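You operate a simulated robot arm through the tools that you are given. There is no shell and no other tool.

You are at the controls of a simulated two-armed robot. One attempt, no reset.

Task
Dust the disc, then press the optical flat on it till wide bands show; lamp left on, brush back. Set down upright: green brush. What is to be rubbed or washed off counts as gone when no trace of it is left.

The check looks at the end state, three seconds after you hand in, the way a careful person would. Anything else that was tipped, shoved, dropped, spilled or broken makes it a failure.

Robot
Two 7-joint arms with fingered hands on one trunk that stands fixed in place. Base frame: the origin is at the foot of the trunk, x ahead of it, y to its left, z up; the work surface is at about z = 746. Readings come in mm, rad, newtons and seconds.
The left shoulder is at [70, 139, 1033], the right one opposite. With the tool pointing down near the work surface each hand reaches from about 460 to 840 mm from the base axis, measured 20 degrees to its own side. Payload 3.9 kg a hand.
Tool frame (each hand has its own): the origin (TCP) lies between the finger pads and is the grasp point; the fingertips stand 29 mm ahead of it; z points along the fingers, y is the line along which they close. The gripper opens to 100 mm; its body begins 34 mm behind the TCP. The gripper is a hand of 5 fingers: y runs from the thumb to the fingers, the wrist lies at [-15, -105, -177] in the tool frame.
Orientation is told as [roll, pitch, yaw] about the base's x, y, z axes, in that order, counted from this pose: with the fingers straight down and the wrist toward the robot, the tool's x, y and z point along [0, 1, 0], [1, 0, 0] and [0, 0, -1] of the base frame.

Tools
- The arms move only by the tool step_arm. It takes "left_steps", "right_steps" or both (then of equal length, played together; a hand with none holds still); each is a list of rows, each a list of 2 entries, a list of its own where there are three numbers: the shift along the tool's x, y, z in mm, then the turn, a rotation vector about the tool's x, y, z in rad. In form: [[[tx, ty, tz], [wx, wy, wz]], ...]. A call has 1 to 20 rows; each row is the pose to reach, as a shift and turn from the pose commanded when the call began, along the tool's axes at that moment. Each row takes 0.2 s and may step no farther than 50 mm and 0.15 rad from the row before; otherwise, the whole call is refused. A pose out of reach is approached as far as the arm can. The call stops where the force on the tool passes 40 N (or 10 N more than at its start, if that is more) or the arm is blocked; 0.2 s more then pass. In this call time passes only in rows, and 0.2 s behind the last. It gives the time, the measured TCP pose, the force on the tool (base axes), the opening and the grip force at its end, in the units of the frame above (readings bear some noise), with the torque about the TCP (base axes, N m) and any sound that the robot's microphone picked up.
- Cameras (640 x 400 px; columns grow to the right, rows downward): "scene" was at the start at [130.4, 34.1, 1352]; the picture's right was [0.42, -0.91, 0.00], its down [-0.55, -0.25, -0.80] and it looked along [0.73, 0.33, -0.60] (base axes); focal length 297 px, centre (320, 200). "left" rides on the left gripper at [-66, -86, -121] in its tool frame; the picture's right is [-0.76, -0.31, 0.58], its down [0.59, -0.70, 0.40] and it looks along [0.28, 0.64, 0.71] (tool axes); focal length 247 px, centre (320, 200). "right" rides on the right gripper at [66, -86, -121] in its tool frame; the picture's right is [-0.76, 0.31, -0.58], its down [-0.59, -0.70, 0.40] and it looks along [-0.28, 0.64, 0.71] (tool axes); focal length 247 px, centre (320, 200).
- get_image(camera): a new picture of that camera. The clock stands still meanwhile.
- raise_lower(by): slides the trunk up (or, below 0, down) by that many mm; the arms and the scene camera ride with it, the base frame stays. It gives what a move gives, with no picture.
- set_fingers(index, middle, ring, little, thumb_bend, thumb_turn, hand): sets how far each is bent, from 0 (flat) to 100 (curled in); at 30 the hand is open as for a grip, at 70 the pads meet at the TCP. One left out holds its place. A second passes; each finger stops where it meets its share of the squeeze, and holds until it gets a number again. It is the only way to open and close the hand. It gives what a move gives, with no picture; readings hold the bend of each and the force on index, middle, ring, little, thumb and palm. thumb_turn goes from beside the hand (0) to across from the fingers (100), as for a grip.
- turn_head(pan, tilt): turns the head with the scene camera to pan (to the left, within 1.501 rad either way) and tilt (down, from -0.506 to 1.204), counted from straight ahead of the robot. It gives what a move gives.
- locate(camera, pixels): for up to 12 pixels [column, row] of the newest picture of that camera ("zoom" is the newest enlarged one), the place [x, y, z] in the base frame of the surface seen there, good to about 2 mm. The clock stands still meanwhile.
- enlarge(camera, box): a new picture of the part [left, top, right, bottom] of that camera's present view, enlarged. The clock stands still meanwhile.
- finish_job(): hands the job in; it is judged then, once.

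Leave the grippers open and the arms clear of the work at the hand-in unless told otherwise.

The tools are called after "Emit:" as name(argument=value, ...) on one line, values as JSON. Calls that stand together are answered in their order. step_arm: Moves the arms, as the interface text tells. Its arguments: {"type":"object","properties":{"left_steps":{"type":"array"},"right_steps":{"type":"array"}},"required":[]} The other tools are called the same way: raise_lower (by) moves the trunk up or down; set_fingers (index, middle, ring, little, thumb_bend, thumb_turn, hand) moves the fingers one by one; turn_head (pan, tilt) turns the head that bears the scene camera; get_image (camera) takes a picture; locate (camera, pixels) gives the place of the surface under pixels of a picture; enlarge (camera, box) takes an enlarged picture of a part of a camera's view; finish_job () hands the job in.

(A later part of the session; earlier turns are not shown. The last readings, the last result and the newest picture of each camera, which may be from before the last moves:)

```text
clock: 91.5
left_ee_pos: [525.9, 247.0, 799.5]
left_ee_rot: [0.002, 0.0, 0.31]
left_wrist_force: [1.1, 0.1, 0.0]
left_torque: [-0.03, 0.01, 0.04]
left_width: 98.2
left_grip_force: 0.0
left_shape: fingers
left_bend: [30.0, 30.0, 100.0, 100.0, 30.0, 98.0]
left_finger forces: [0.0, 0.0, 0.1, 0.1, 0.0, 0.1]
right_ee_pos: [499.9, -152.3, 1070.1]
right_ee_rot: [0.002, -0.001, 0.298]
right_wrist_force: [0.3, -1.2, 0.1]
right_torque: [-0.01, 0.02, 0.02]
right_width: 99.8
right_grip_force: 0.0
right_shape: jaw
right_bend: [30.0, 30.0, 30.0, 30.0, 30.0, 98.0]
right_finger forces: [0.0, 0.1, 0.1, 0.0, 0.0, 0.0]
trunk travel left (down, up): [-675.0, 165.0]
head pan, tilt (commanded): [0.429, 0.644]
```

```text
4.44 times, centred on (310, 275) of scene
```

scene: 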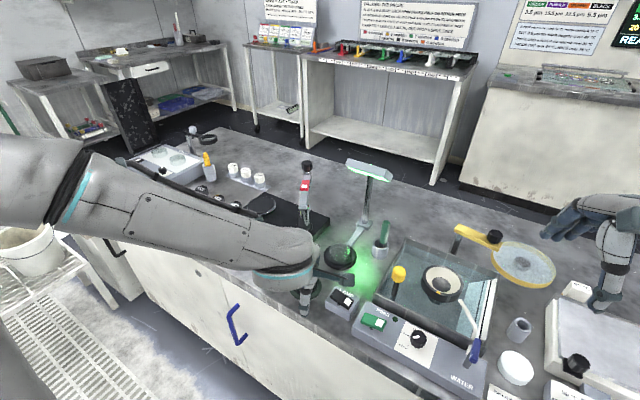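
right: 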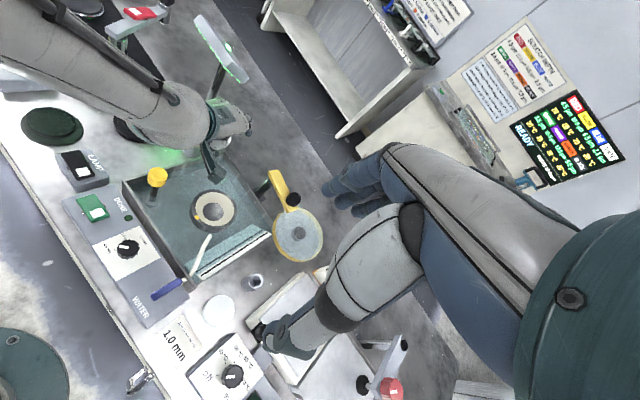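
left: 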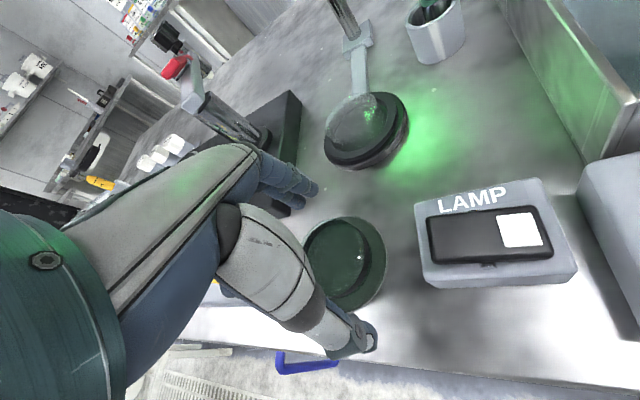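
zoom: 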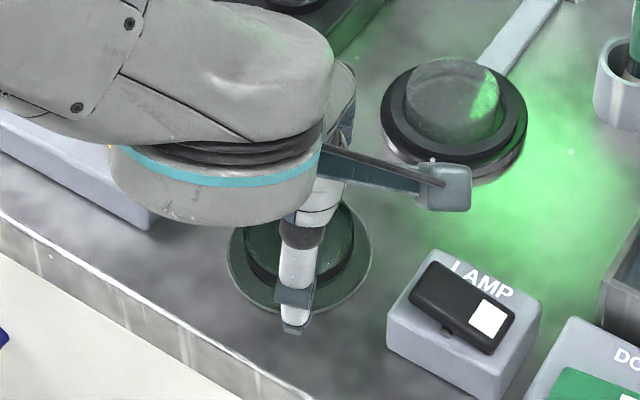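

Fingers straddle the flat. I'll check the alignment of thumb and index against the flat's rim in a zoomed left view.

Emit:
enlarge(camera="left", box=[260, 160, 420, 370])

Emit:
locate(camera="zoom", pixels=[[255, 50], [250, 65], [245, 80], [400, 335], [420, 345], [410, 355], [280, 190], [345, 115], [370, 110], [330, 250], [250, 180], [400, 170]])

```text
1.90 times, centred on (340, 265) of left
```

zoom: 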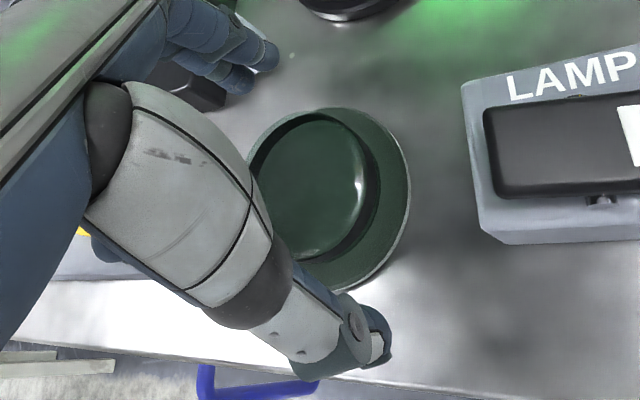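

```text
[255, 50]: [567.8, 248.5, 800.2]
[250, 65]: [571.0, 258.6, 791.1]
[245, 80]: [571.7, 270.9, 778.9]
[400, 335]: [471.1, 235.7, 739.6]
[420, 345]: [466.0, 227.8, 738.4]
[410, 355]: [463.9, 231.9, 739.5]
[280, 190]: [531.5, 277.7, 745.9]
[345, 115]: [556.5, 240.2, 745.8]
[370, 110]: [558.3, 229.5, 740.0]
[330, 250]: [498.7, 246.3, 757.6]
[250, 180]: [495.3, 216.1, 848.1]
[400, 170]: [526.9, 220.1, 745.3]
```

Alignment is good. I'll lower to TCP z≈779, fingertips just above the pad.

Emit:
step_arm(left_steps=[[[0, 0, 8], [0, 0, 0]], [[0, 0, 15], [0, 0, 0]], [[0, 0, 20], [0, 0, 0]]])

Emit:
enlarge(camera="right", box=[0, 30, 110, 120])

Emit:
enlarge(camera="left", box=[260, 160, 420, 370])

```text
clock: 92.3
left_ee_pos: [525.1, 248.4, 780.7]
left_ee_rot: [0.002, -0.003, 0.308]
left_wrist_force: [0.0, -0.1, 0.0]
left_torque: [0.0, -0.02, 0.0]
left_width: 98.8
left_grip_force: 0.1
left_shape: fingers
left_bend: [30.0, 30.0, 100.0, 100.0, 30.0, 98.0]
left_finger forces: [0.0, 0.0, 0.0, 0.0, 0.1, 0.0]
right_ee_pos: [498.0, -151.7, 1070.5]
right_ee_rot: [0.001, -0.002, 0.298]
right_wrist_force: [-1.2, 0.5, 1.3]
right_torque: [0.01, 0.02, -0.01]
right_width: 99.6
right_grip_force: 0.1
right_shape: jaw
right_bend: [30.0, 30.0, 30.0, 30.0, 30.0, 98.0]
right_finger forces: [0.0, 0.0, 0.1, 0.1, 0.0, 0.0]
trunk travel left (down, up): [-675.0, 165.0]
head pan, tilt (commanded): [0.429, 0.644]
```

```text
4.44 times, centred on (55, 75) of right
```

zoom: 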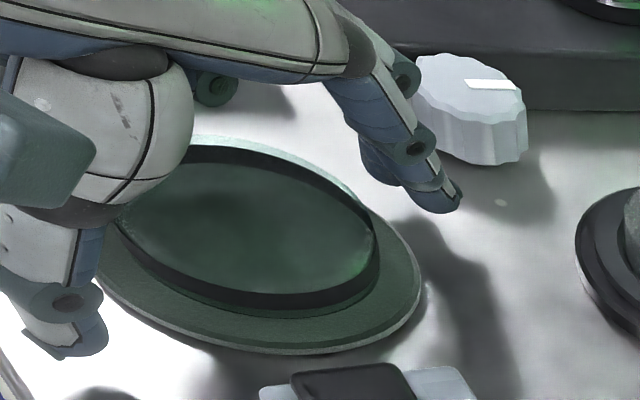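

```text
1.90 times, centred on (340, 265) of left
```

zoom: 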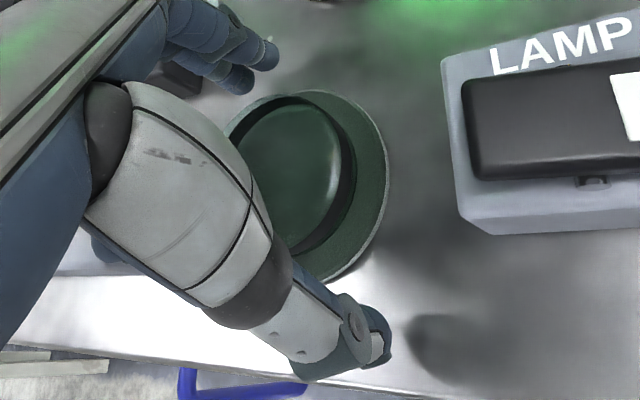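

Now I'll close thumb, index and middle gently on the flat's rim.

Emit:
set_fingers(hand="left", index=44, middle=44, thumb_bend=44)

Emit:
enlarge(camera="left", box=[260, 160, 420, 370])

Emit:
enlarge(camera="right", box=[0, 30, 110, 120])

```text
clock: 93.3
left_ee_pos: [526.1, 248.0, 780.6]
left_ee_rot: [0.003, -0.004, 0.309]
left_wrist_force: [0.2, -0.3, 0.5]
left_torque: [0.01, -0.04, 0.03]
left_width: 65.3
left_grip_force: 0.2
left_shape: fingers
left_bend: [44.0, 43.0, 100.0, 100.0, 44.0, 98.0]
left_finger forces: [0.1, 0.7, 0.1, 0.0, 0.1, 0.1]
right_ee_pos: [499.5, -151.8, 1069.2]
right_ee_rot: [0.0, -0.002, 0.299]
right_wrist_force: [0.2, -1.0, 0.6]
right_torque: [-0.01, -0.02, 0.03]
right_width: 99.7
right_grip_force: 0.1
right_shape: jaw
right_bend: [30.0, 30.0, 30.0, 30.0, 30.0, 98.0]
right_finger forces: [0.1, 0.0, 0.1, 0.0, 0.1, 0.1]
trunk travel left (down, up): [-675.0, 165.0]
head pan, tilt (commanded): [0.429, 0.644]
```

```text
1.90 times, centred on (340, 265) of left
```

zoom: 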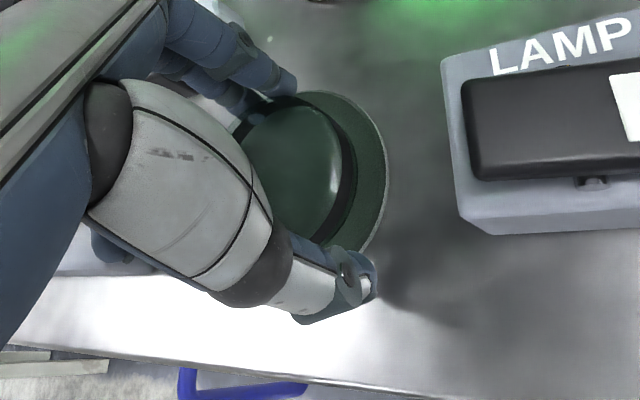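

```text
4.44 times, centred on (55, 75) of right
```

zoom: 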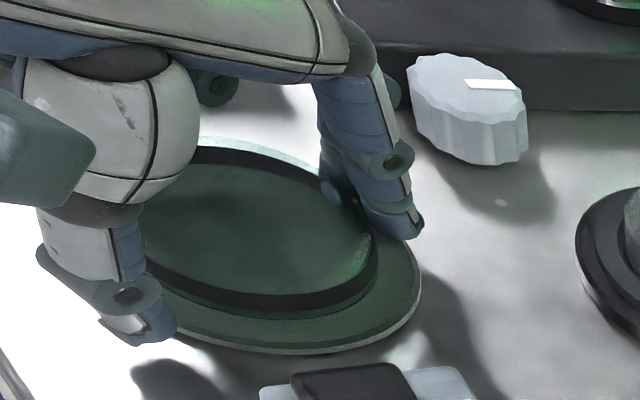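

The middle finger just touches and the flat lies ~10 mm to the +x side of the thumb–index line. I'll open slightly and shift the hand 5 mm along +x_tool to centre it better.

Emit:
set_fingers(hand="left", index=39, middle=39, thumb_bend=40)

Emit:
step_arm(left_steps=[[[2.5, 0.5, 0], [0, 0, 0]], [[5, 1, 0], [0, 0, 0]]])

Emit:
set_fingers(hand="left", index=48, middle=48, thumb_bend=50)

Emit:
enlarge(camera="left", box=[260, 160, 420, 370])

Emit:
enlarge(camera="right", box=[0, 30, 110, 120])

```text
clock: 94.3
left_ee_pos: [525.5, 247.1, 780.5]
left_ee_rot: [0.002, -0.002, 0.309]
left_wrist_force: [-0.6, 0.7, -0.3]
left_torque: [0.03, 0.01, 0.01]
left_width: 75.7
left_grip_force: 0.0
left_shape: fingers
left_bend: [39.0, 39.0, 100.0, 100.0, 40.0, 98.0]
left_finger forces: [0.1, 0.1, 0.0, 0.1, 0.1, 0.1]
right_ee_pos: [499.4, -152.6, 1069.2]
right_ee_rot: [0.0, -0.002, 0.3]
right_wrist_force: [-0.2, 0.7, 0.1]
right_torque: [0.01, -0.01, 0.02]
right_width: 99.9
right_grip_force: 0.0
right_shape: jaw
right_bend: [30.0, 30.0, 30.0, 30.0, 30.0, 98.0]
right_finger forces: [0.0, 0.0, 0.0, 0.0, 0.0, 0.0]
trunk travel left (down, up): [-675.0, 165.0]
head pan, tilt (commanded): [0.429, 0.644]
```

```text
clock: 94.9
left_ee_pos: [524.3, 252.0, 779.7]
left_ee_rot: [0.002, -0.003, 0.308]
left_wrist_force: [0.4, -0.3, 0.3]
left_torque: [-0.02, -0.02, -0.04]
left_width: 75.4
left_grip_force: 0.0
left_shape: fingers
left_bend: [39.0, 39.0, 100.0, 100.0, 40.0, 98.0]
left_finger forces: [0.0, 0.0, 0.1, 0.0, 0.0, 0.0]
right_ee_pos: [499.0, -152.0, 1069.7]
right_ee_rot: [-0.001, -0.002, 0.297]
right_wrist_force: [-0.5, 0.3, 0.0]
right_torque: [-0.01, -0.01, 0.02]
right_width: 99.9
right_grip_force: 0.0
right_shape: jaw
right_bend: [30.0, 30.0, 30.0, 30.0, 30.0, 98.0]
right_finger forces: [0.0, 0.0, 0.0, 0.0, 0.1, 0.1]
trunk travel left (down, up): [-675.0, 165.0]
head pan, tilt (commanded): [0.429, 0.644]
```

```text
clock: 95.9
left_ee_pos: [525.2, 252.4, 780.1]
left_ee_rot: [0.002, -0.004, 0.31]
left_wrist_force: [0.9, -0.5, 0.0]
left_torque: [-0.02, -0.01, 0.05]
left_width: 55.8
left_grip_force: 1.0
left_shape: fingers
left_bend: [47.0, 47.0, 100.0, 100.0, 49.0, 98.0]
left_finger forces: [0.8, 0.8, 0.0, 0.0, 0.9, 0.1]
right_ee_pos: [499.9, -152.4, 1070.2]
right_ee_rot: [0.0, -0.001, 0.298]
right_wrist_force: [-0.2, 0.0, 0.0]
right_torque: [-0.04, 0.02, 0.0]
right_width: 100.0
right_grip_force: 0.0
right_shape: jaw
right_bend: [30.0, 30.0, 30.0, 30.0, 30.0, 98.0]
right_finger forces: [0.0, 0.0, 0.0, 0.0, 0.1, 0.0]
trunk travel left (down, up): [-675.0, 165.0]
head pan, tilt (commanded): [0.429, 0.644]
```

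```text
1.90 times, centred on (340, 265) of left
```

zoom: 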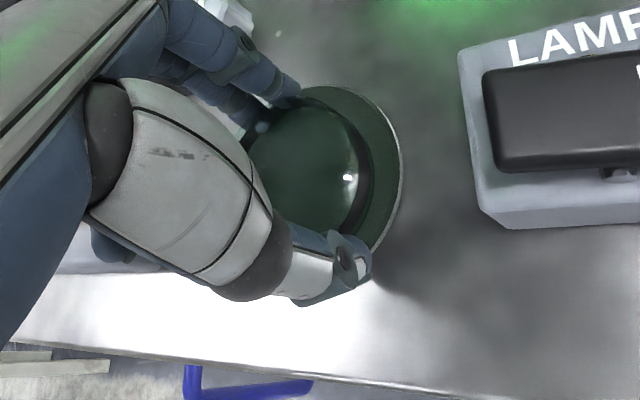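

```text
4.44 times, centred on (55, 75) of right
```

zoom: 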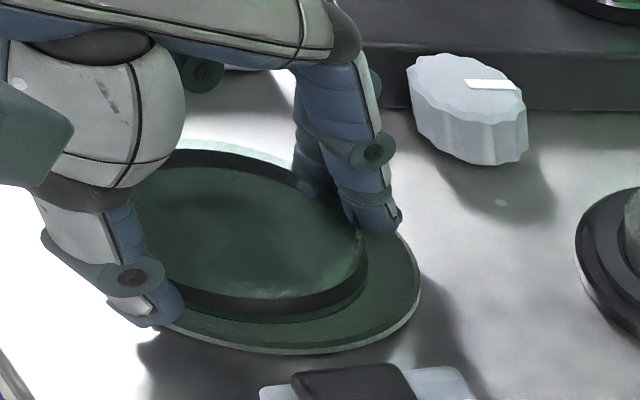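

The grip is balanced (0.8/0.8/0.9 N) and the flat sits between thumb, index and middle. I'll tighten moderately.

Emit:
set_fingers(hand="left", index=52, middle=52, thumb_bend=56)

Emit:
enlarge(camera="left", box=[260, 160, 420, 370])

```text
clock: 96.9
left_ee_pos: [525.1, 252.7, 779.7]
left_ee_rot: [0.001, -0.002, 0.307]
left_wrist_force: [1.9, 0.5, 1.7]
left_torque: [0.01, 0.0, 0.01]
left_width: 53.8
left_grip_force: 5.1
left_shape: fingers
left_bend: [49.0, 49.0, 100.0, 100.0, 52.0, 97.0]
left_finger forces: [3.2, 2.5, 0.0, 0.1, 4.7, 0.0]
right_ee_pos: [499.3, -151.5, 1070.2]
right_ee_rot: [0.0, -0.002, 0.298]
right_wrist_force: [-0.2, -0.2, -0.5]
right_torque: [0.01, -0.01, -0.01]
right_width: 99.8
right_grip_force: 0.1
right_shape: jaw
right_bend: [30.0, 30.0, 30.0, 30.0, 30.0, 98.0]
right_finger forces: [0.0, 0.0, 0.1, 0.1, 0.0, 0.0]
trunk travel left (down, up): [-675.0, 165.0]
head pan, tilt (commanded): [0.429, 0.644]
```

```text
1.90 times, centred on (340, 265) of left
```

zoom: 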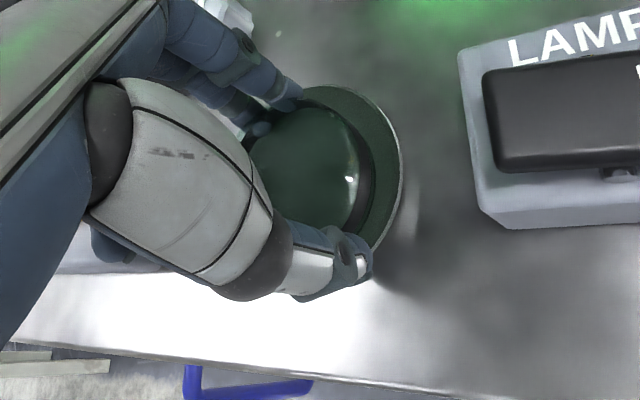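

I'll tighten slightly more, then lift 5 mm to test the hold.

Emit:
set_fingers(hand="left", index=55, middle=56, thumb_bend=60)

Emit:
step_arm(left_steps=[[[0, 0, -2], [0, 0, 0]], [[0, 0, -5], [0, 0, 0]]])

Emit:
enlarge(camera="left", box=[260, 160, 420, 370])

Emit:
enlarge(camera="right", box=[0, 30, 110, 120])

```text
clock: 97.9
left_ee_pos: [524.8, 251.8, 779.4]
left_ee_rot: [0.001, -0.001, 0.31]
left_wrist_force: [0.9, 1.1, 1.7]
left_torque: [0.02, 0.05, 0.03]
left_width: 52.7
left_grip_force: 8.3
left_shape: fingers
left_bend: [50.0, 51.0, 100.0, 100.0, 53.0, 97.0]
left_finger forces: [4.6, 4.1, 0.1, 0.0, 7.9, 0.1]
right_ee_pos: [499.8, -151.4, 1070.8]
right_ee_rot: [0.0, -0.001, 0.298]
right_wrist_force: [0.7, 0.6, 0.3]
right_torque: [0.0, 0.02, 0.02]
right_width: 99.8
right_grip_force: 0.0
right_shape: jaw
right_bend: [30.0, 30.0, 30.0, 30.0, 30.0, 98.0]
right_finger forces: [0.1, 0.0, 0.0, 0.1, 0.0, 0.0]
trunk travel left (down, up): [-675.0, 165.0]
head pan, tilt (commanded): [0.429, 0.644]
```

```text
clock: 98.5
left_ee_pos: [524.9, 252.8, 783.8]
left_ee_rot: [0.001, 0.0, 0.308]
left_wrist_force: [0.1, -0.8, -1.4]
left_torque: [0.06, 0.0, 0.01]
left_width: 52.5
left_grip_force: 8.5
left_shape: fingers
left_bend: [50.0, 51.0, 100.0, 100.0, 53.0, 97.0]
left_finger forces: [4.3, 3.9, 0.0, 0.0, 8.2, 0.1]
right_ee_pos: [499.7, -152.3, 1070.5]
right_ee_rot: [0.001, -0.002, 0.301]
right_wrist_force: [-0.4, 0.5, 0.2]
right_torque: [0.0, -0.01, 0.03]
right_width: 99.8
right_grip_force: 0.1
right_shape: jaw
right_bend: [30.0, 30.0, 30.0, 30.0, 30.0, 98.0]
right_finger forces: [0.1, 0.0, 0.1, 0.0, 0.0, 0.0]
trunk travel left (down, up): [-675.0, 165.0]
head pan, tilt (commanded): [0.429, 0.644]
```

```text
1.90 times, centred on (340, 265) of left
```

zoom: 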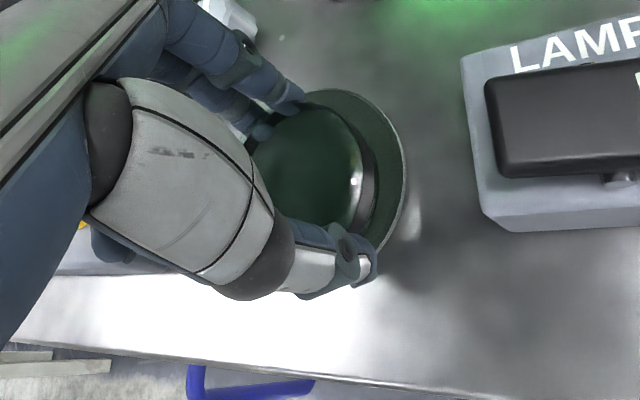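

```text
4.44 times, centred on (55, 75) of right
```

zoom: 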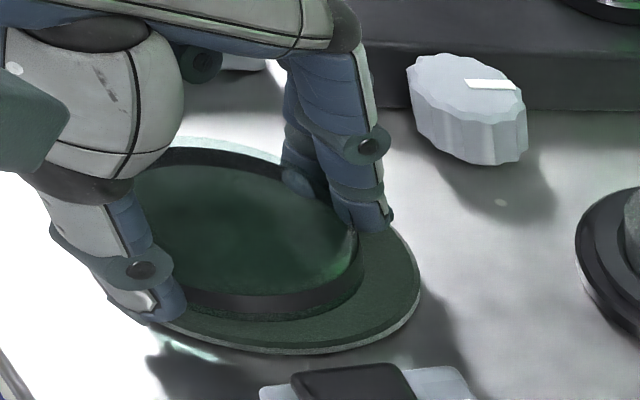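

The flat came up with the hand; the wrist reads about −1.4 N, which is its weight. I'll lift 45 mm more, slowly.

Emit:
step_arm(left_steps=[[[0, 0, -8], [0, 0, 0]], [[0, 0, -18], [0, 0, 0]], [[0, 0, -30], [0, 0, 0]], [[0, 0, -45], [0, 0, 0]]])

Emit:
enlarge(camera="left", box=[260, 160, 420, 340])

Emit:
enlarge(camera="right", box=[0, 0, 110, 110])

```text
clock: 99.5
left_ee_pos: [525.6, 254.4, 830.5]
left_ee_rot: [0.003, 0.0, 0.31]
left_wrist_force: [-0.2, 0.5, -1.6]
left_torque: [0.02, -0.01, 0.02]
left_width: 52.6
left_grip_force: 8.5
left_shape: fingers
left_bend: [50.0, 51.0, 100.0, 100.0, 53.0, 97.0]
left_finger forces: [4.4, 3.9, 0.0, 0.1, 8.2, 0.0]
right_ee_pos: [499.5, -152.5, 1071.1]
right_ee_rot: [0.001, -0.002, 0.296]
right_wrist_force: [-0.8, 0.3, 0.1]
right_torque: [0.02, -0.03, 0.01]
right_width: 99.5
right_grip_force: 0.0
right_shape: jaw
right_bend: [30.0, 30.0, 30.0, 30.0, 30.0, 98.0]
right_finger forces: [0.0, 0.0, 0.1, 0.1, 0.0, 0.1]
trunk travel left (down, up): [-675.0, 165.0]
head pan, tilt (commanded): [0.429, 0.644]
```

```text
2.22 times, centred on (340, 250) of left
```

zoom: 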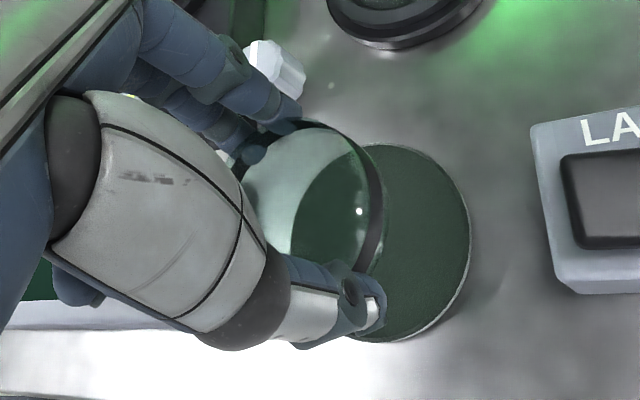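

```text
3.64 times, centred on (55, 55) of right
```

zoom: 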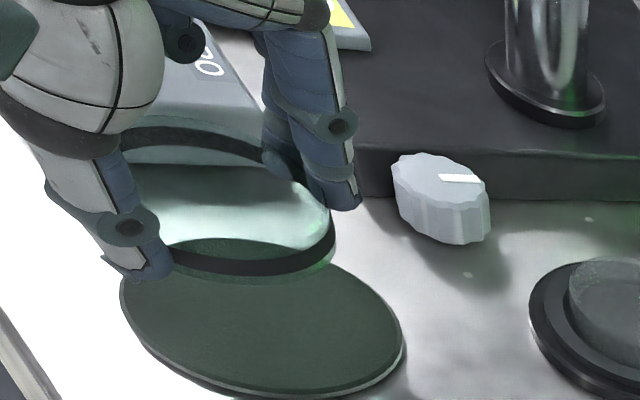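

The flat is held level; the dark band round its edge is opaque, so locate works on it. I'll measure that band.

Emit:
locate(camera="zoom", pixels=[[185, 258], [210, 266], [240, 270], [270, 268], [300, 258], [320, 245], [332, 228], [160, 130], [200, 135], [240, 150], [230, 262], [260, 262]])

Emit:
enlarge(camera="left", box=[290, 190, 400, 300])

Emit:
locate(camera="zoom", pixels=[[330, 60], [350, 90], [368, 130], [375, 170], [370, 200], [355, 235], [340, 250], [300, 45], [360, 110], [372, 150], [374, 185], [345, 75]])

```text
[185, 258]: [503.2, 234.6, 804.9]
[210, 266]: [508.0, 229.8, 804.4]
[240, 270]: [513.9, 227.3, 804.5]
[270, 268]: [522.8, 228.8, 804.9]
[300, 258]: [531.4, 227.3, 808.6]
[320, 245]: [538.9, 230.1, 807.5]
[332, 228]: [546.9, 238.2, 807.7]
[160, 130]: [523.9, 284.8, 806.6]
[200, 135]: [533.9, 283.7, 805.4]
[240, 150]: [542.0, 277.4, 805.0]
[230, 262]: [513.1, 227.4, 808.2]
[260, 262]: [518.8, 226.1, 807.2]
```

```text
3.64 times, centred on (345, 245) of left
```

zoom: 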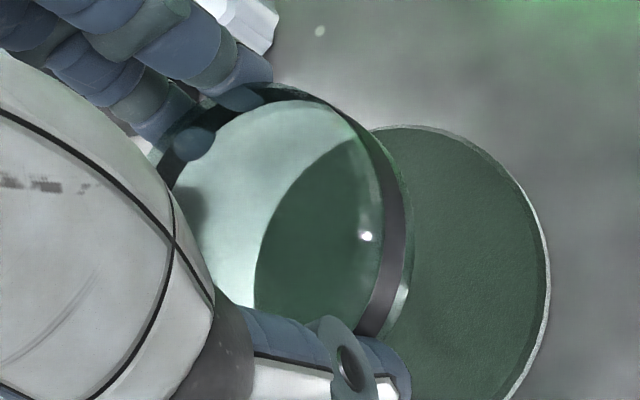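

```text
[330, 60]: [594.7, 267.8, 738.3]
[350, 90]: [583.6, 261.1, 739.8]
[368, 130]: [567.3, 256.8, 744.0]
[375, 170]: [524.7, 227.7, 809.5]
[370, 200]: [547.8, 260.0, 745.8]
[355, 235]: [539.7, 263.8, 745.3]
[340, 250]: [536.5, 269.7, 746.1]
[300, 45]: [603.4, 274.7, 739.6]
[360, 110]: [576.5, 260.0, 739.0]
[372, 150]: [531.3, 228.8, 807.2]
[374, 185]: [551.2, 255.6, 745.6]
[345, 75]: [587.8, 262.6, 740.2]
```

Flat centre ≈(524,255.8), R≈29.3, mid-height z≈806. I'll carry it at this height to above the disc (centre ≈(653.5,214.8)).

Emit:
step_arm(left_steps=[[[-12, 17, -4], [0, 0, 0]], [[-28, 40, -6], [0, 0, 0]], [[-45, 64, -6], [0, 0, 0]], [[-62, 88, -6], [0, 0, 0]], [[-73, 103, -4], [0, 0, 0]], [[-78.5, 110.8, 0], [0, 0, 0]]])

Emit:
get_image(camera="left")

Emit:
enlarge(camera="right", box=[90, 10, 200, 120])

Emit:
enlarge(camera="scene", box=[290, 200, 390, 290])

```text
clock: 100.9
left_ee_pos: [655.7, 211.4, 829.1]
left_ee_rot: [0.003, 0.0, 0.308]
left_wrist_force: [-0.2, 0.0, -1.9]
left_torque: [-0.01, 0.0, 0.01]
left_width: 52.6
left_grip_force: 8.2
left_shape: fingers
left_bend: [50.0, 51.0, 100.0, 100.0, 53.0, 97.0]
left_finger forces: [4.3, 3.8, 0.1, 0.1, 8.0, 0.1]
right_ee_pos: [500.6, -152.4, 1069.1]
right_ee_rot: [0.001, -0.001, 0.297]
right_wrist_force: [0.5, -0.4, -0.2]
right_torque: [0.0, 0.01, 0.0]
right_width: 100.0
right_grip_force: 0.0
right_shape: jaw
right_bend: [30.0, 30.0, 30.0, 30.0, 30.0, 98.0]
right_finger forces: [0.0, 0.0, 0.0, 0.0, 0.1, 0.1]
trunk travel left (down, up): [-675.0, 165.0]
head pan, tilt (commanded): [0.429, 0.644]
```

```text
taken
```

left: 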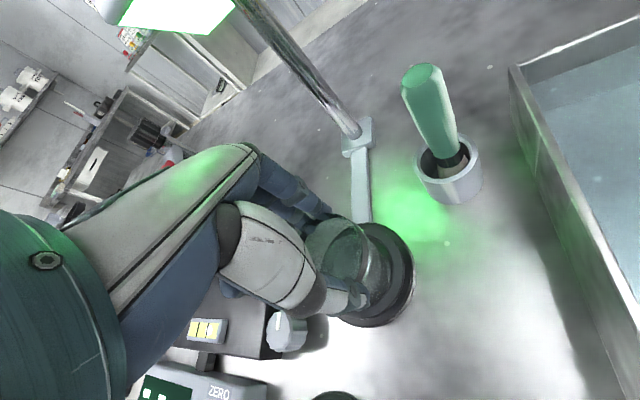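

```text
3.64 times, centred on (145, 65) of right
```

zoom: 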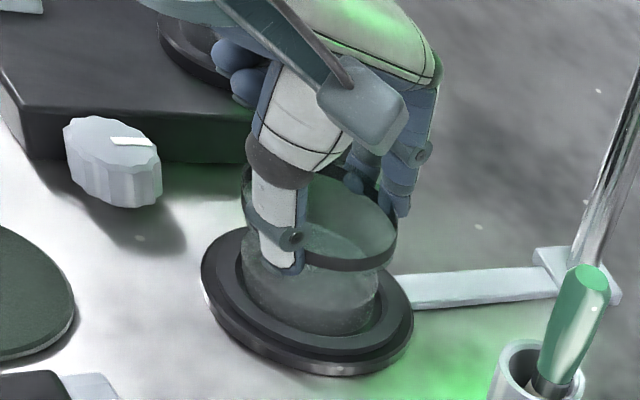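

```text
4.44 times, centred on (340, 245) of scene
```

zoom: 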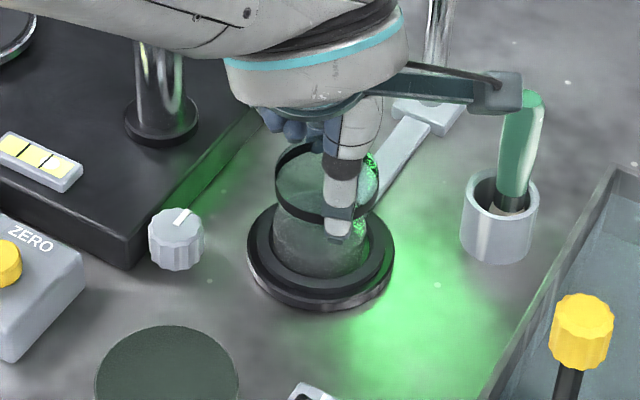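

The flat hovers over the disc. I'll locate its dark band and the seat ring to fine-align the centres.

Emit:
locate(camera="zoom", pixels=[[278, 180], [285, 205], [300, 215], [318, 220], [365, 210], [376, 192], [258, 225], [250, 255], [390, 260], [380, 285], [320, 303], [275, 285]])

Emit:
enlarge(camera="right", box=[110, 40, 190, 120])

Emit:
locate(camera="zoom", pixels=[[365, 275], [400, 275], [440, 260], [462, 245], [472, 230], [200, 190], [190, 200], [300, 280], [180, 270], [250, 340], [330, 370], [440, 350]])

```text
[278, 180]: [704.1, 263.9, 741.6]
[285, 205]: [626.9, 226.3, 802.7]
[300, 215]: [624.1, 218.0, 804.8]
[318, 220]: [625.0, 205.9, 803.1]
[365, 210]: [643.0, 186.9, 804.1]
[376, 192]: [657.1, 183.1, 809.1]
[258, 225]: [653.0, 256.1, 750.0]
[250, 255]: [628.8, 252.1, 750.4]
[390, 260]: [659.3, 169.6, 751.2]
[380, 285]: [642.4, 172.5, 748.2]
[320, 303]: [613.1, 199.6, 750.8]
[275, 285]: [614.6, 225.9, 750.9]
```

```text
5.00 times, centred on (150, 80) of right
```

zoom: 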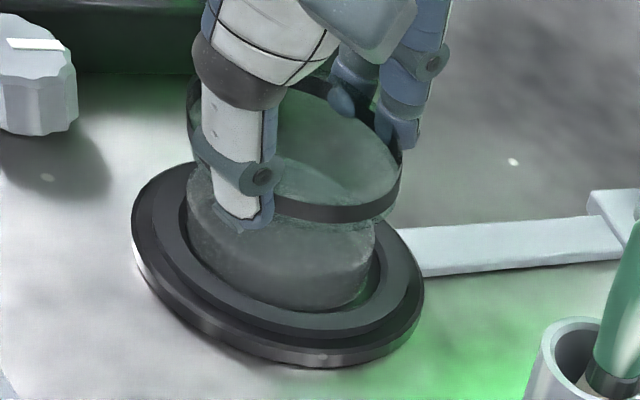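

```text
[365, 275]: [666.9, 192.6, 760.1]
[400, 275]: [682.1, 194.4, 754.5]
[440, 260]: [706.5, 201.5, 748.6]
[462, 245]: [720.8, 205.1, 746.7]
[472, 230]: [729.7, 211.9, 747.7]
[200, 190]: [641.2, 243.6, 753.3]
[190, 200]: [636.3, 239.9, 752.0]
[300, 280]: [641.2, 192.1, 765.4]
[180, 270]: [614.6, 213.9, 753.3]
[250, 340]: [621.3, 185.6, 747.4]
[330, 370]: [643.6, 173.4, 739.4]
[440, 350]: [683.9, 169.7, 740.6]
```

Comparing outlines, the flat should move about (−2, +2) mm. I'll apply that and lower 20 mm.

Emit:
step_arm(left_steps=[[[2.5, -1.3, 6], [0, 0, 0]], [[2.5, -1.3, 13], [0, 0, 0]], [[2.5, -1.3, 20], [0, 0, 0]]])

Emit:
enlarge(camera="right", box=[110, 40, 190, 120])

Emit:
enlarge(camera="scene", box=[300, 215, 380, 285])

Emit:
enlarge(camera="left", box=[270, 180, 430, 340])

```text
clock: 101.7
left_ee_pos: [653.0, 214.0, 807.4]
left_ee_rot: [0.0, -0.002, 0.312]
left_wrist_force: [-0.7, -0.2, -2.2]
left_torque: [-0.02, 0.01, 0.04]
left_width: 52.5
left_grip_force: 8.6
left_shape: fingers
left_bend: [50.0, 51.0, 100.0, 100.0, 53.0, 97.0]
left_finger forces: [4.3, 4.0, 0.1, 0.0, 8.0, 0.1]
right_ee_pos: [499.7, -151.7, 1069.4]
right_ee_rot: [0.001, -0.001, 0.297]
right_wrist_force: [0.1, 1.1, -0.3]
right_torque: [0.0, -0.01, 0.0]
right_width: 100.0
right_grip_force: 0.0
right_shape: jaw
right_bend: [30.0, 30.0, 30.0, 30.0, 30.0, 98.0]
right_finger forces: [0.0, 0.1, 0.0, 0.0, 0.0, 0.1]
trunk travel left (down, up): [-675.0, 165.0]
head pan, tilt (commanded): [0.429, 0.644]
```

```text
5.00 times, centred on (150, 80) of right
```

zoom: 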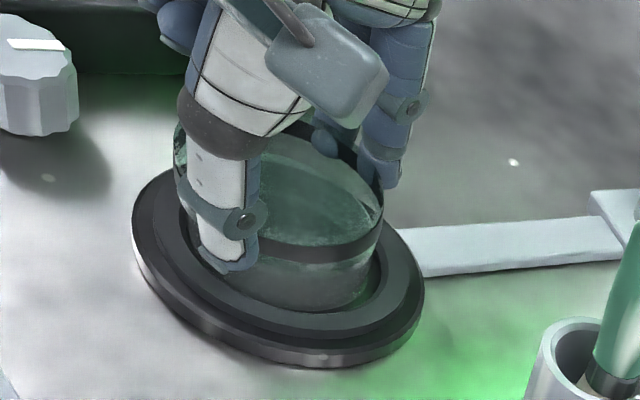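

```text
5.71 times, centred on (340, 250) of scene
```

zoom: 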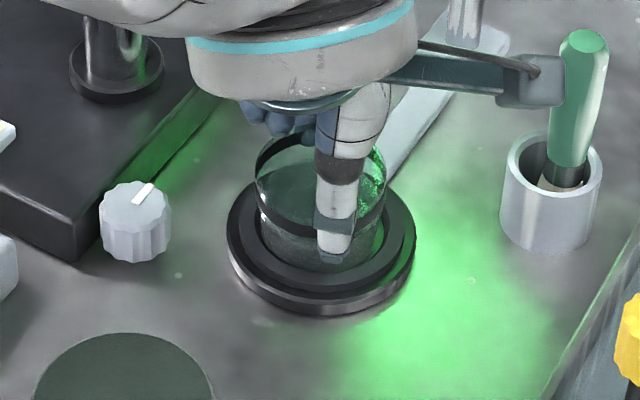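

```text
2.50 times, centred on (350, 260) of left
```

zoom: 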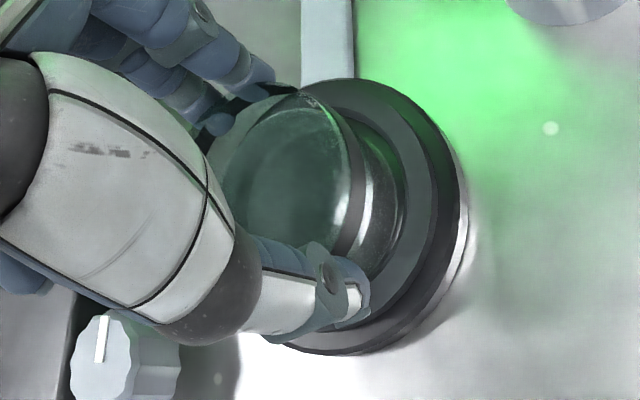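

The outlines now coincide within about 1–2 mm. I'll lower the last few millimetres in 1 mm rows until the flat rests on the disc.

Emit:
step_arm(left_steps=[[[0, 0, 1], [0, 0, 0]], [[0, 0, 2], [0, 0, 0]], [[0, 0, 3], [0, 0, 0]], [[0, 0, 4], [0, 0, 0]]])

Emit:
enlarge(camera="right", box=[110, 40, 190, 120])

```text
clock: 102.7
left_ee_pos: [652.8, 214.0, 805.9]
left_ee_rot: [0.002, -0.001, 0.308]
left_wrist_force: [0.2, 0.8, -1.3]
left_torque: [0.0, -0.01, 0.02]
left_width: 52.5
left_grip_force: 8.3
left_shape: fingers
left_bend: [50.0, 51.0, 100.0, 100.0, 53.0, 97.0]
left_finger forces: [4.3, 4.0, 0.0, 0.0, 8.1, 0.0]
right_ee_pos: [498.5, -152.7, 1069.9]
right_ee_rot: [-0.001, -0.004, 0.299]
right_wrist_force: [0.4, -0.1, 0.1]
right_torque: [-0.01, 0.0, 0.02]
right_width: 99.7
right_grip_force: 0.2
right_shape: jaw
right_bend: [30.0, 30.0, 30.0, 30.0, 30.0, 98.0]
right_finger forces: [0.0, 0.0, 0.0, 0.0, 0.0, 0.0]
trunk travel left (down, up): [-675.0, 165.0]
head pan, tilt (commanded): [0.429, 0.644]
```

```text
5.00 times, centred on (150, 80) of right
```

zoom: 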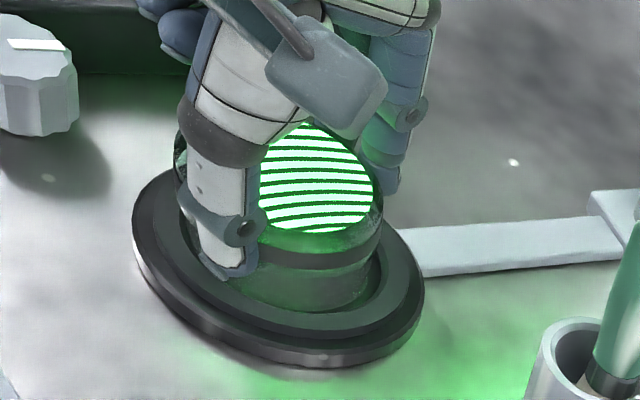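

Interference bands have appeared, narrow for now. The flat is about to rest on the disc. I'll lower a little more until the weight is off the hand.

Emit:
step_arm(left_steps=[[[0, 0, 1], [0, 0, 0]], [[0, 0, 2], [0, 0, 0]]])

Emit:
enlarge(camera="right", box=[110, 40, 190, 120])

```text
clock: 103.3
left_ee_pos: [653.9, 213.0, 804.3]
left_ee_rot: [0.001, -0.002, 0.31]
left_wrist_force: [-0.8, 0.1, 1.8]
left_torque: [0.0, 0.07, 0.0]
left_width: 52.2
left_grip_force: 8.6
left_shape: fingers
left_bend: [50.0, 51.0, 100.0, 100.0, 53.0, 97.0]
left_finger forces: [4.6, 3.9, 0.0, 0.2, 8.1, 0.0]
right_ee_pos: [499.7, -152.4, 1071.0]
right_ee_rot: [0.0, -0.002, 0.299]
right_wrist_force: [-0.1, 0.2, 0.6]
right_torque: [0.01, 0.02, 0.02]
right_width: 100.0
right_grip_force: 0.1
right_shape: jaw
right_bend: [30.0, 30.0, 30.0, 30.0, 30.0, 98.0]
right_finger forces: [0.0, 0.0, 0.1, 0.0, 0.0, 0.0]
trunk travel left (down, up): [-675.0, 165.0]
head pan, tilt (commanded): [0.429, 0.644]
```

```text
5.00 times, centred on (150, 80) of right
```

zoom: 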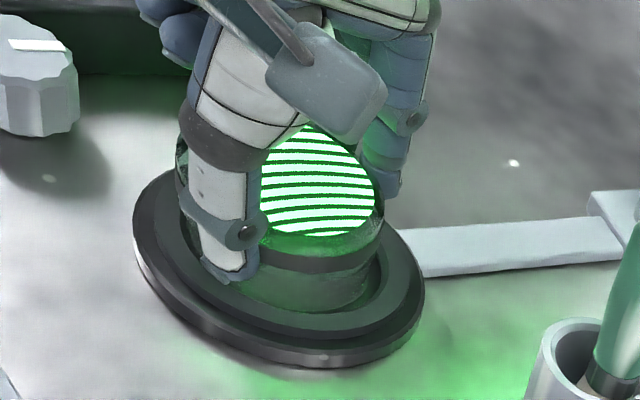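

The flat rests on the disc (1.8 N up). Now I'll release it by opening thumb and fingers together, in two stages.

Emit:
set_fingers(hand="left", index=46, middle=46, thumb_bend=48)

Emit:
set_fingers(hand="left", index=34, middle=34, thumb_bend=34)

Emit:
enlarge(camera="right", box=[110, 40, 190, 120])

Emit:
enlarge(camera="left", box=[270, 180, 430, 340])

```text
clock: 104.3
left_ee_pos: [653.6, 213.1, 804.8]
left_ee_rot: [0.003, -0.002, 0.311]
left_wrist_force: [-0.3, 0.7, 1.1]
left_torque: [0.01, 0.0, 0.03]
left_width: 57.9
left_grip_force: 0.4
left_shape: fingers
left_bend: [46.0, 46.0, 100.0, 100.0, 48.0, 97.0]
left_finger forces: [0.0, 0.0, 0.1, 0.0, 0.3, 0.0]
right_ee_pos: [499.2, -152.1, 1069.8]
right_ee_rot: [0.0, -0.002, 0.298]
right_wrist_force: [-0.3, -0.1, -0.4]
right_torque: [0.01, 0.03, 0.02]
right_width: 100.0
right_grip_force: 0.1
right_shape: jaw
right_bend: [30.0, 30.0, 30.0, 30.0, 30.0, 98.0]
right_finger forces: [0.1, 0.0, 0.0, 0.0, 0.0, 0.0]
trunk travel left (down, up): [-675.0, 165.0]
head pan, tilt (commanded): [0.429, 0.644]
```

```text
clock: 105.3
left_ee_pos: [653.6, 213.0, 803.7]
left_ee_rot: [0.003, 0.0, 0.309]
left_wrist_force: [-0.5, -0.6, -0.1]
left_torque: [0.0, 0.02, -0.01]
left_width: 89.0
left_grip_force: 0.0
left_shape: fingers
left_bend: [34.0, 34.0, 100.0, 100.0, 34.0, 97.0]
left_finger forces: [0.1, 0.0, 0.0, 0.0, 0.1, 0.0]
right_ee_pos: [499.8, -152.9, 1069.1]
right_ee_rot: [0.0, -0.001, 0.298]
right_wrist_force: [-0.3, 0.3, 0.6]
right_torque: [-0.01, -0.01, 0.0]
right_width: 99.9
right_grip_force: 0.1
right_shape: jaw
right_bend: [30.0, 30.0, 30.0, 30.0, 30.0, 98.0]
right_finger forces: [0.1, 0.1, 0.1, 0.1, 0.1, 0.0]
trunk travel left (down, up): [-675.0, 165.0]
head pan, tilt (commanded): [0.429, 0.644]
```

```text
5.00 times, centred on (150, 80) of right
```

zoom: 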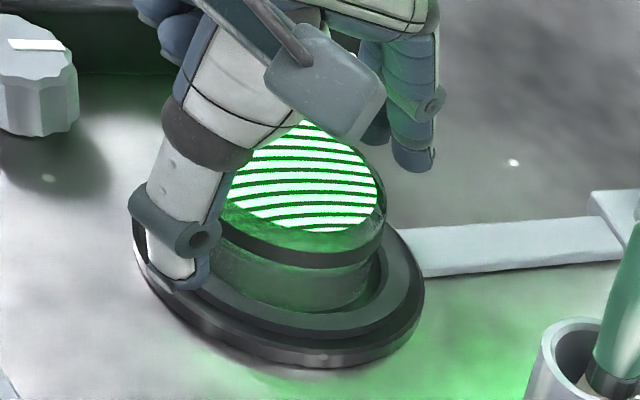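

```text
2.50 times, centred on (350, 260) of left
```

zoom: 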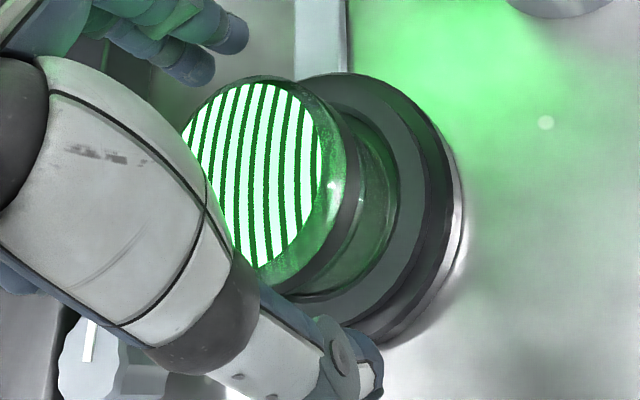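

The flat is free and shows about ten narrow bands. I'll raise the hand clear of it, then form a pressing tip with index and thumb.

Emit:
step_arm(left_steps=[[[0, 0, -10], [0, 0, 0]], [[0, 0, -25], [0, 0, 0]], [[0, 0, -45], [0, 0, 0]], [[0, 0, -65], [0, 0, 0]]])

Emit:
set_fingers(hand="left", index=70, middle=100, ring=100, little=100, thumb_bend=70)

Emit:
enlarge(camera="left", box=[290, 200, 420, 330])

Emit:
enlarge(camera="right", box=[110, 40, 190, 120])

Emit:
enlarge(camera="scene", box=[310, 215, 380, 285])

```text
clock: 106.3
left_ee_pos: [652.7, 213.6, 867.3]
left_ee_rot: [0.003, -0.002, 0.311]
left_wrist_force: [0.0, -0.9, -1.3]
left_torque: [0.03, 0.01, 0.0]
left_width: 89.1
left_grip_force: 0.1
left_shape: fingers
left_bend: [34.0, 34.0, 100.0, 100.0, 34.0, 97.0]
left_finger forces: [0.0, 0.1, 0.0, 0.1, 0.0, 0.0]
right_ee_pos: [499.8, -151.0, 1070.6]
right_ee_rot: [-0.001, -0.002, 0.3]
right_wrist_force: [-0.1, -0.5, 0.3]
right_torque: [0.01, -0.01, 0.01]
right_width: 99.6
right_grip_force: 0.0
right_shape: jaw
right_bend: [30.0, 30.0, 30.0, 30.0, 30.0, 98.0]
right_finger forces: [0.0, 0.0, 0.0, 0.0, 0.0, 0.0]
trunk travel left (down, up): [-675.0, 165.0]
head pan, tilt (commanded): [0.429, 0.644]
```

```text
clock: 107.3
left_ee_pos: [653.4, 213.8, 868.4]
left_ee_rot: [0.001, -0.001, 0.308]
left_wrist_force: [-0.1, -0.1, 0.5]
left_torque: [0.02, 0.04, -0.02]
left_width: 1.8
left_grip_force: 0.1
left_shape: fingers
left_bend: [70.0, 100.0, 100.0, 100.0, 70.0, 97.0]
left_finger forces: [0.0, 0.1, 0.1, 0.1, 0.0, 0.0]
right_ee_pos: [498.7, -152.1, 1069.3]
right_ee_rot: [-0.001, -0.001, 0.299]
right_wrist_force: [-0.1, -0.4, 0.1]
right_torque: [0.0, -0.02, -0.02]
right_width: 99.7
right_grip_force: 0.1
right_shape: jaw
right_bend: [30.0, 30.0, 30.0, 30.0, 30.0, 98.0]
right_finger forces: [0.0, 0.0, 0.1, 0.0, 0.0, 0.0]
trunk travel left (down, up): [-675.0, 165.0]
head pan, tilt (commanded): [0.429, 0.644]
```

```text
3.08 times, centred on (355, 265) of left
```

zoom: 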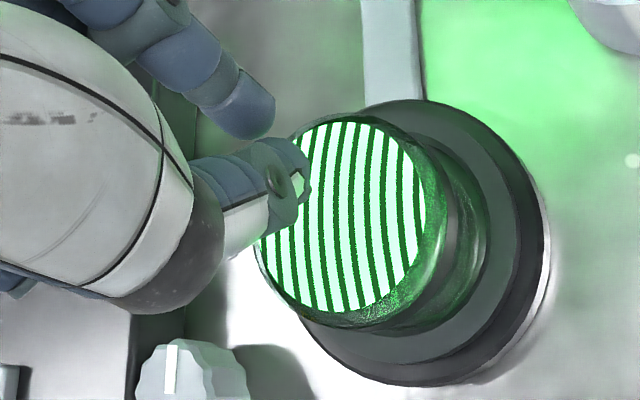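

```text
5.00 times, centred on (150, 80) of right
```

zoom: 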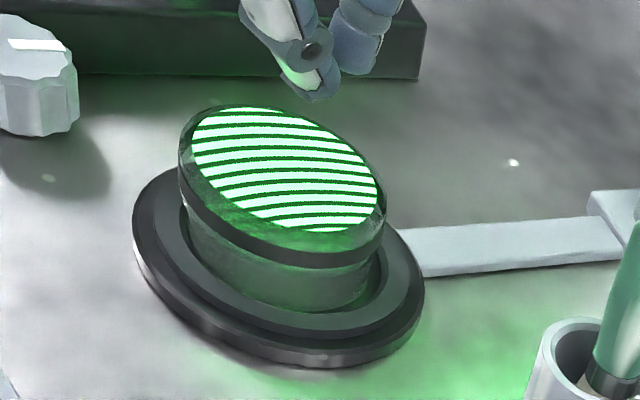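

```text
5.71 times, centred on (345, 250) of scene
```

zoom: 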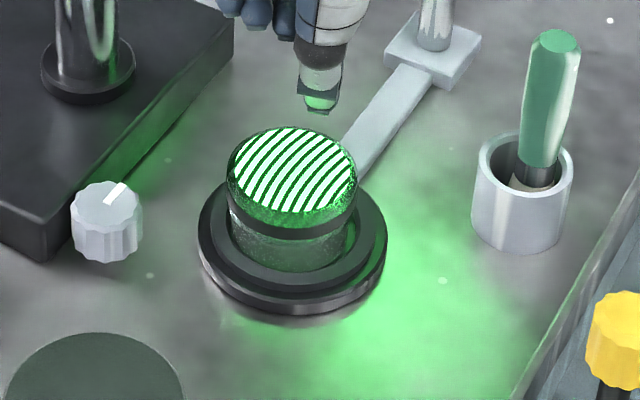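

Clear narrow bands across the flat, with the brush upright and the lamp on in the same view. I'll locate the flat's centre for pressing.

Emit:
locate(camera="zoom", pixels=[[235, 212], [250, 228], [270, 236], [295, 238], [320, 233], [345, 218], [293, 170], [260, 150], [325, 185], [290, 130], [235, 170], [352, 175]])

Emit:
enlarge(camera="right", box=[110, 40, 190, 120])

Emit:
locate(camera="zoom", pixels=[[190, 200], [215, 230], [250, 252], [290, 262], [330, 262], [365, 250], [380, 235], [285, 170], [230, 110], [370, 190], [182, 160], [300, 115]])

```text
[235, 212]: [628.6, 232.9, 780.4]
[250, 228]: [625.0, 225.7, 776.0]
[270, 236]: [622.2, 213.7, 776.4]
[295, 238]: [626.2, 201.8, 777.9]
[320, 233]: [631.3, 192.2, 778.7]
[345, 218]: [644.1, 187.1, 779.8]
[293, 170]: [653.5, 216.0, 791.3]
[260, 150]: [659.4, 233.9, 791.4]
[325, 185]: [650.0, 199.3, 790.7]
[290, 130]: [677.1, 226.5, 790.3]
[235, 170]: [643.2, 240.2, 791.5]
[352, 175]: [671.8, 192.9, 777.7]
```

```text
5.00 times, centred on (150, 80) of right
```

zoom: 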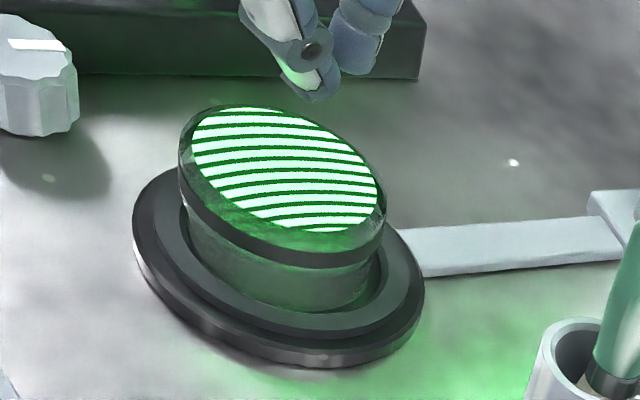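

```text
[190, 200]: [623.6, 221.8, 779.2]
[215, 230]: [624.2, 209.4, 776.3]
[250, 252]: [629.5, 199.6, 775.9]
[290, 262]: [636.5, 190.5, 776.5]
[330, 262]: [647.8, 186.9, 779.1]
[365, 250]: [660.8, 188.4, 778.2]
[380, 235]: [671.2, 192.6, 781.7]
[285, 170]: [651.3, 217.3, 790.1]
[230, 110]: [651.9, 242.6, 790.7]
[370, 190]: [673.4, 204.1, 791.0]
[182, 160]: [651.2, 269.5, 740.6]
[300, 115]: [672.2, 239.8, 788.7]
```

Flat centre (652,216), top z≈791. The thumb tip is the lowest point of my pinch (about −3, −10 in tool xy), so I'll place that over the centre and descend to just above the glass.

Emit:
step_arm(left_steps=[[[5.6, 9.8, 12], [0, 0, 0]], [[5.6, 9.8, 28], [0, 0, 0]], [[5.6, 9.8, 42], [0, 0, 0]]])

Emit:
enlarge(camera="left", box=[270, 190, 400, 320])

Emit:
enlarge(camera="right", box=[110, 40, 190, 120])

Emit:
enlarge(camera="scene", box=[310, 215, 380, 285])

```text
clock: 108.1
left_ee_pos: [660.3, 222.0, 825.3]
left_ee_rot: [0.001, -0.001, 0.309]
left_wrist_force: [0.4, -0.7, 0.1]
left_torque: [-0.01, -0.01, 0.02]
left_width: 1.7
left_grip_force: 0.1
left_shape: fingers
left_bend: [70.0, 100.0, 100.0, 100.0, 70.0, 97.0]
left_finger forces: [0.0, 0.0, 0.0, 0.0, 0.1, 0.0]
right_ee_pos: [499.9, -151.7, 1069.5]
right_ee_rot: [0.001, -0.002, 0.297]
right_wrist_force: [0.3, 0.0, -0.7]
right_torque: [0.04, -0.02, 0.02]
right_width: 99.6
right_grip_force: 0.1
right_shape: jaw
right_bend: [30.0, 30.0, 30.0, 30.0, 30.0, 98.0]
right_finger forces: [0.0, 0.1, 0.1, 0.1, 0.1, 0.0]
trunk travel left (down, up): [-675.0, 165.0]
head pan, tilt (commanded): [0.429, 0.644]
```

```text
3.08 times, centred on (335, 255) of left
```

zoom: 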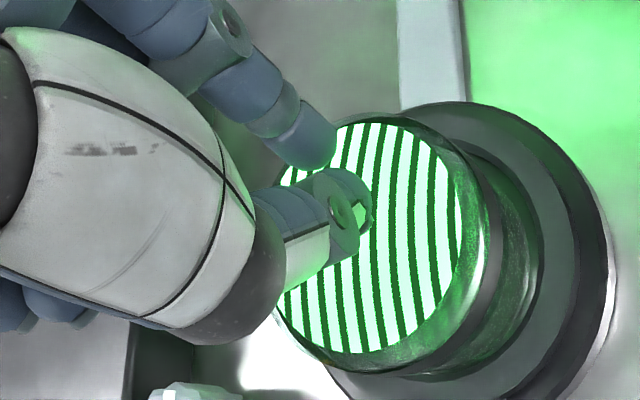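

```text
5.00 times, centred on (150, 80) of right
```

zoom: 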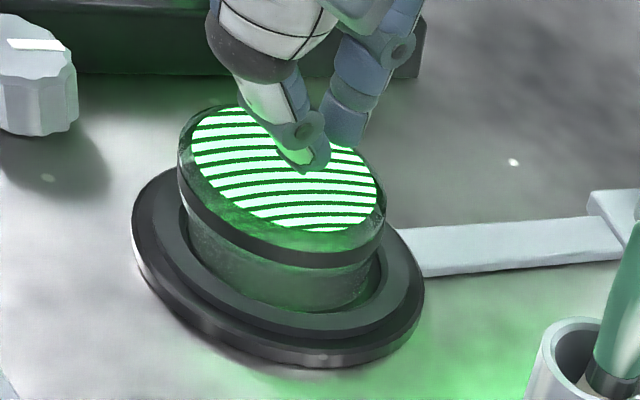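

```text
5.71 times, centred on (345, 250) of scene
```

zoom: 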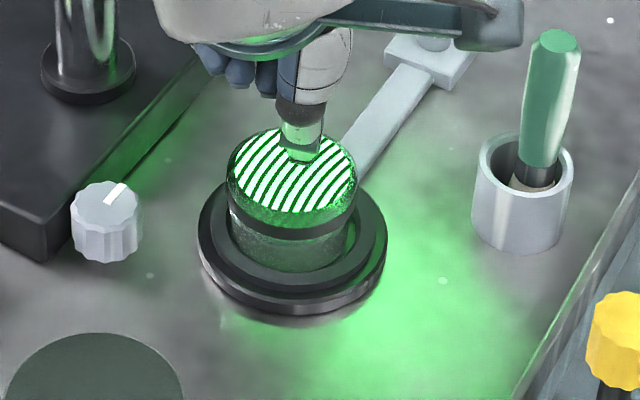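

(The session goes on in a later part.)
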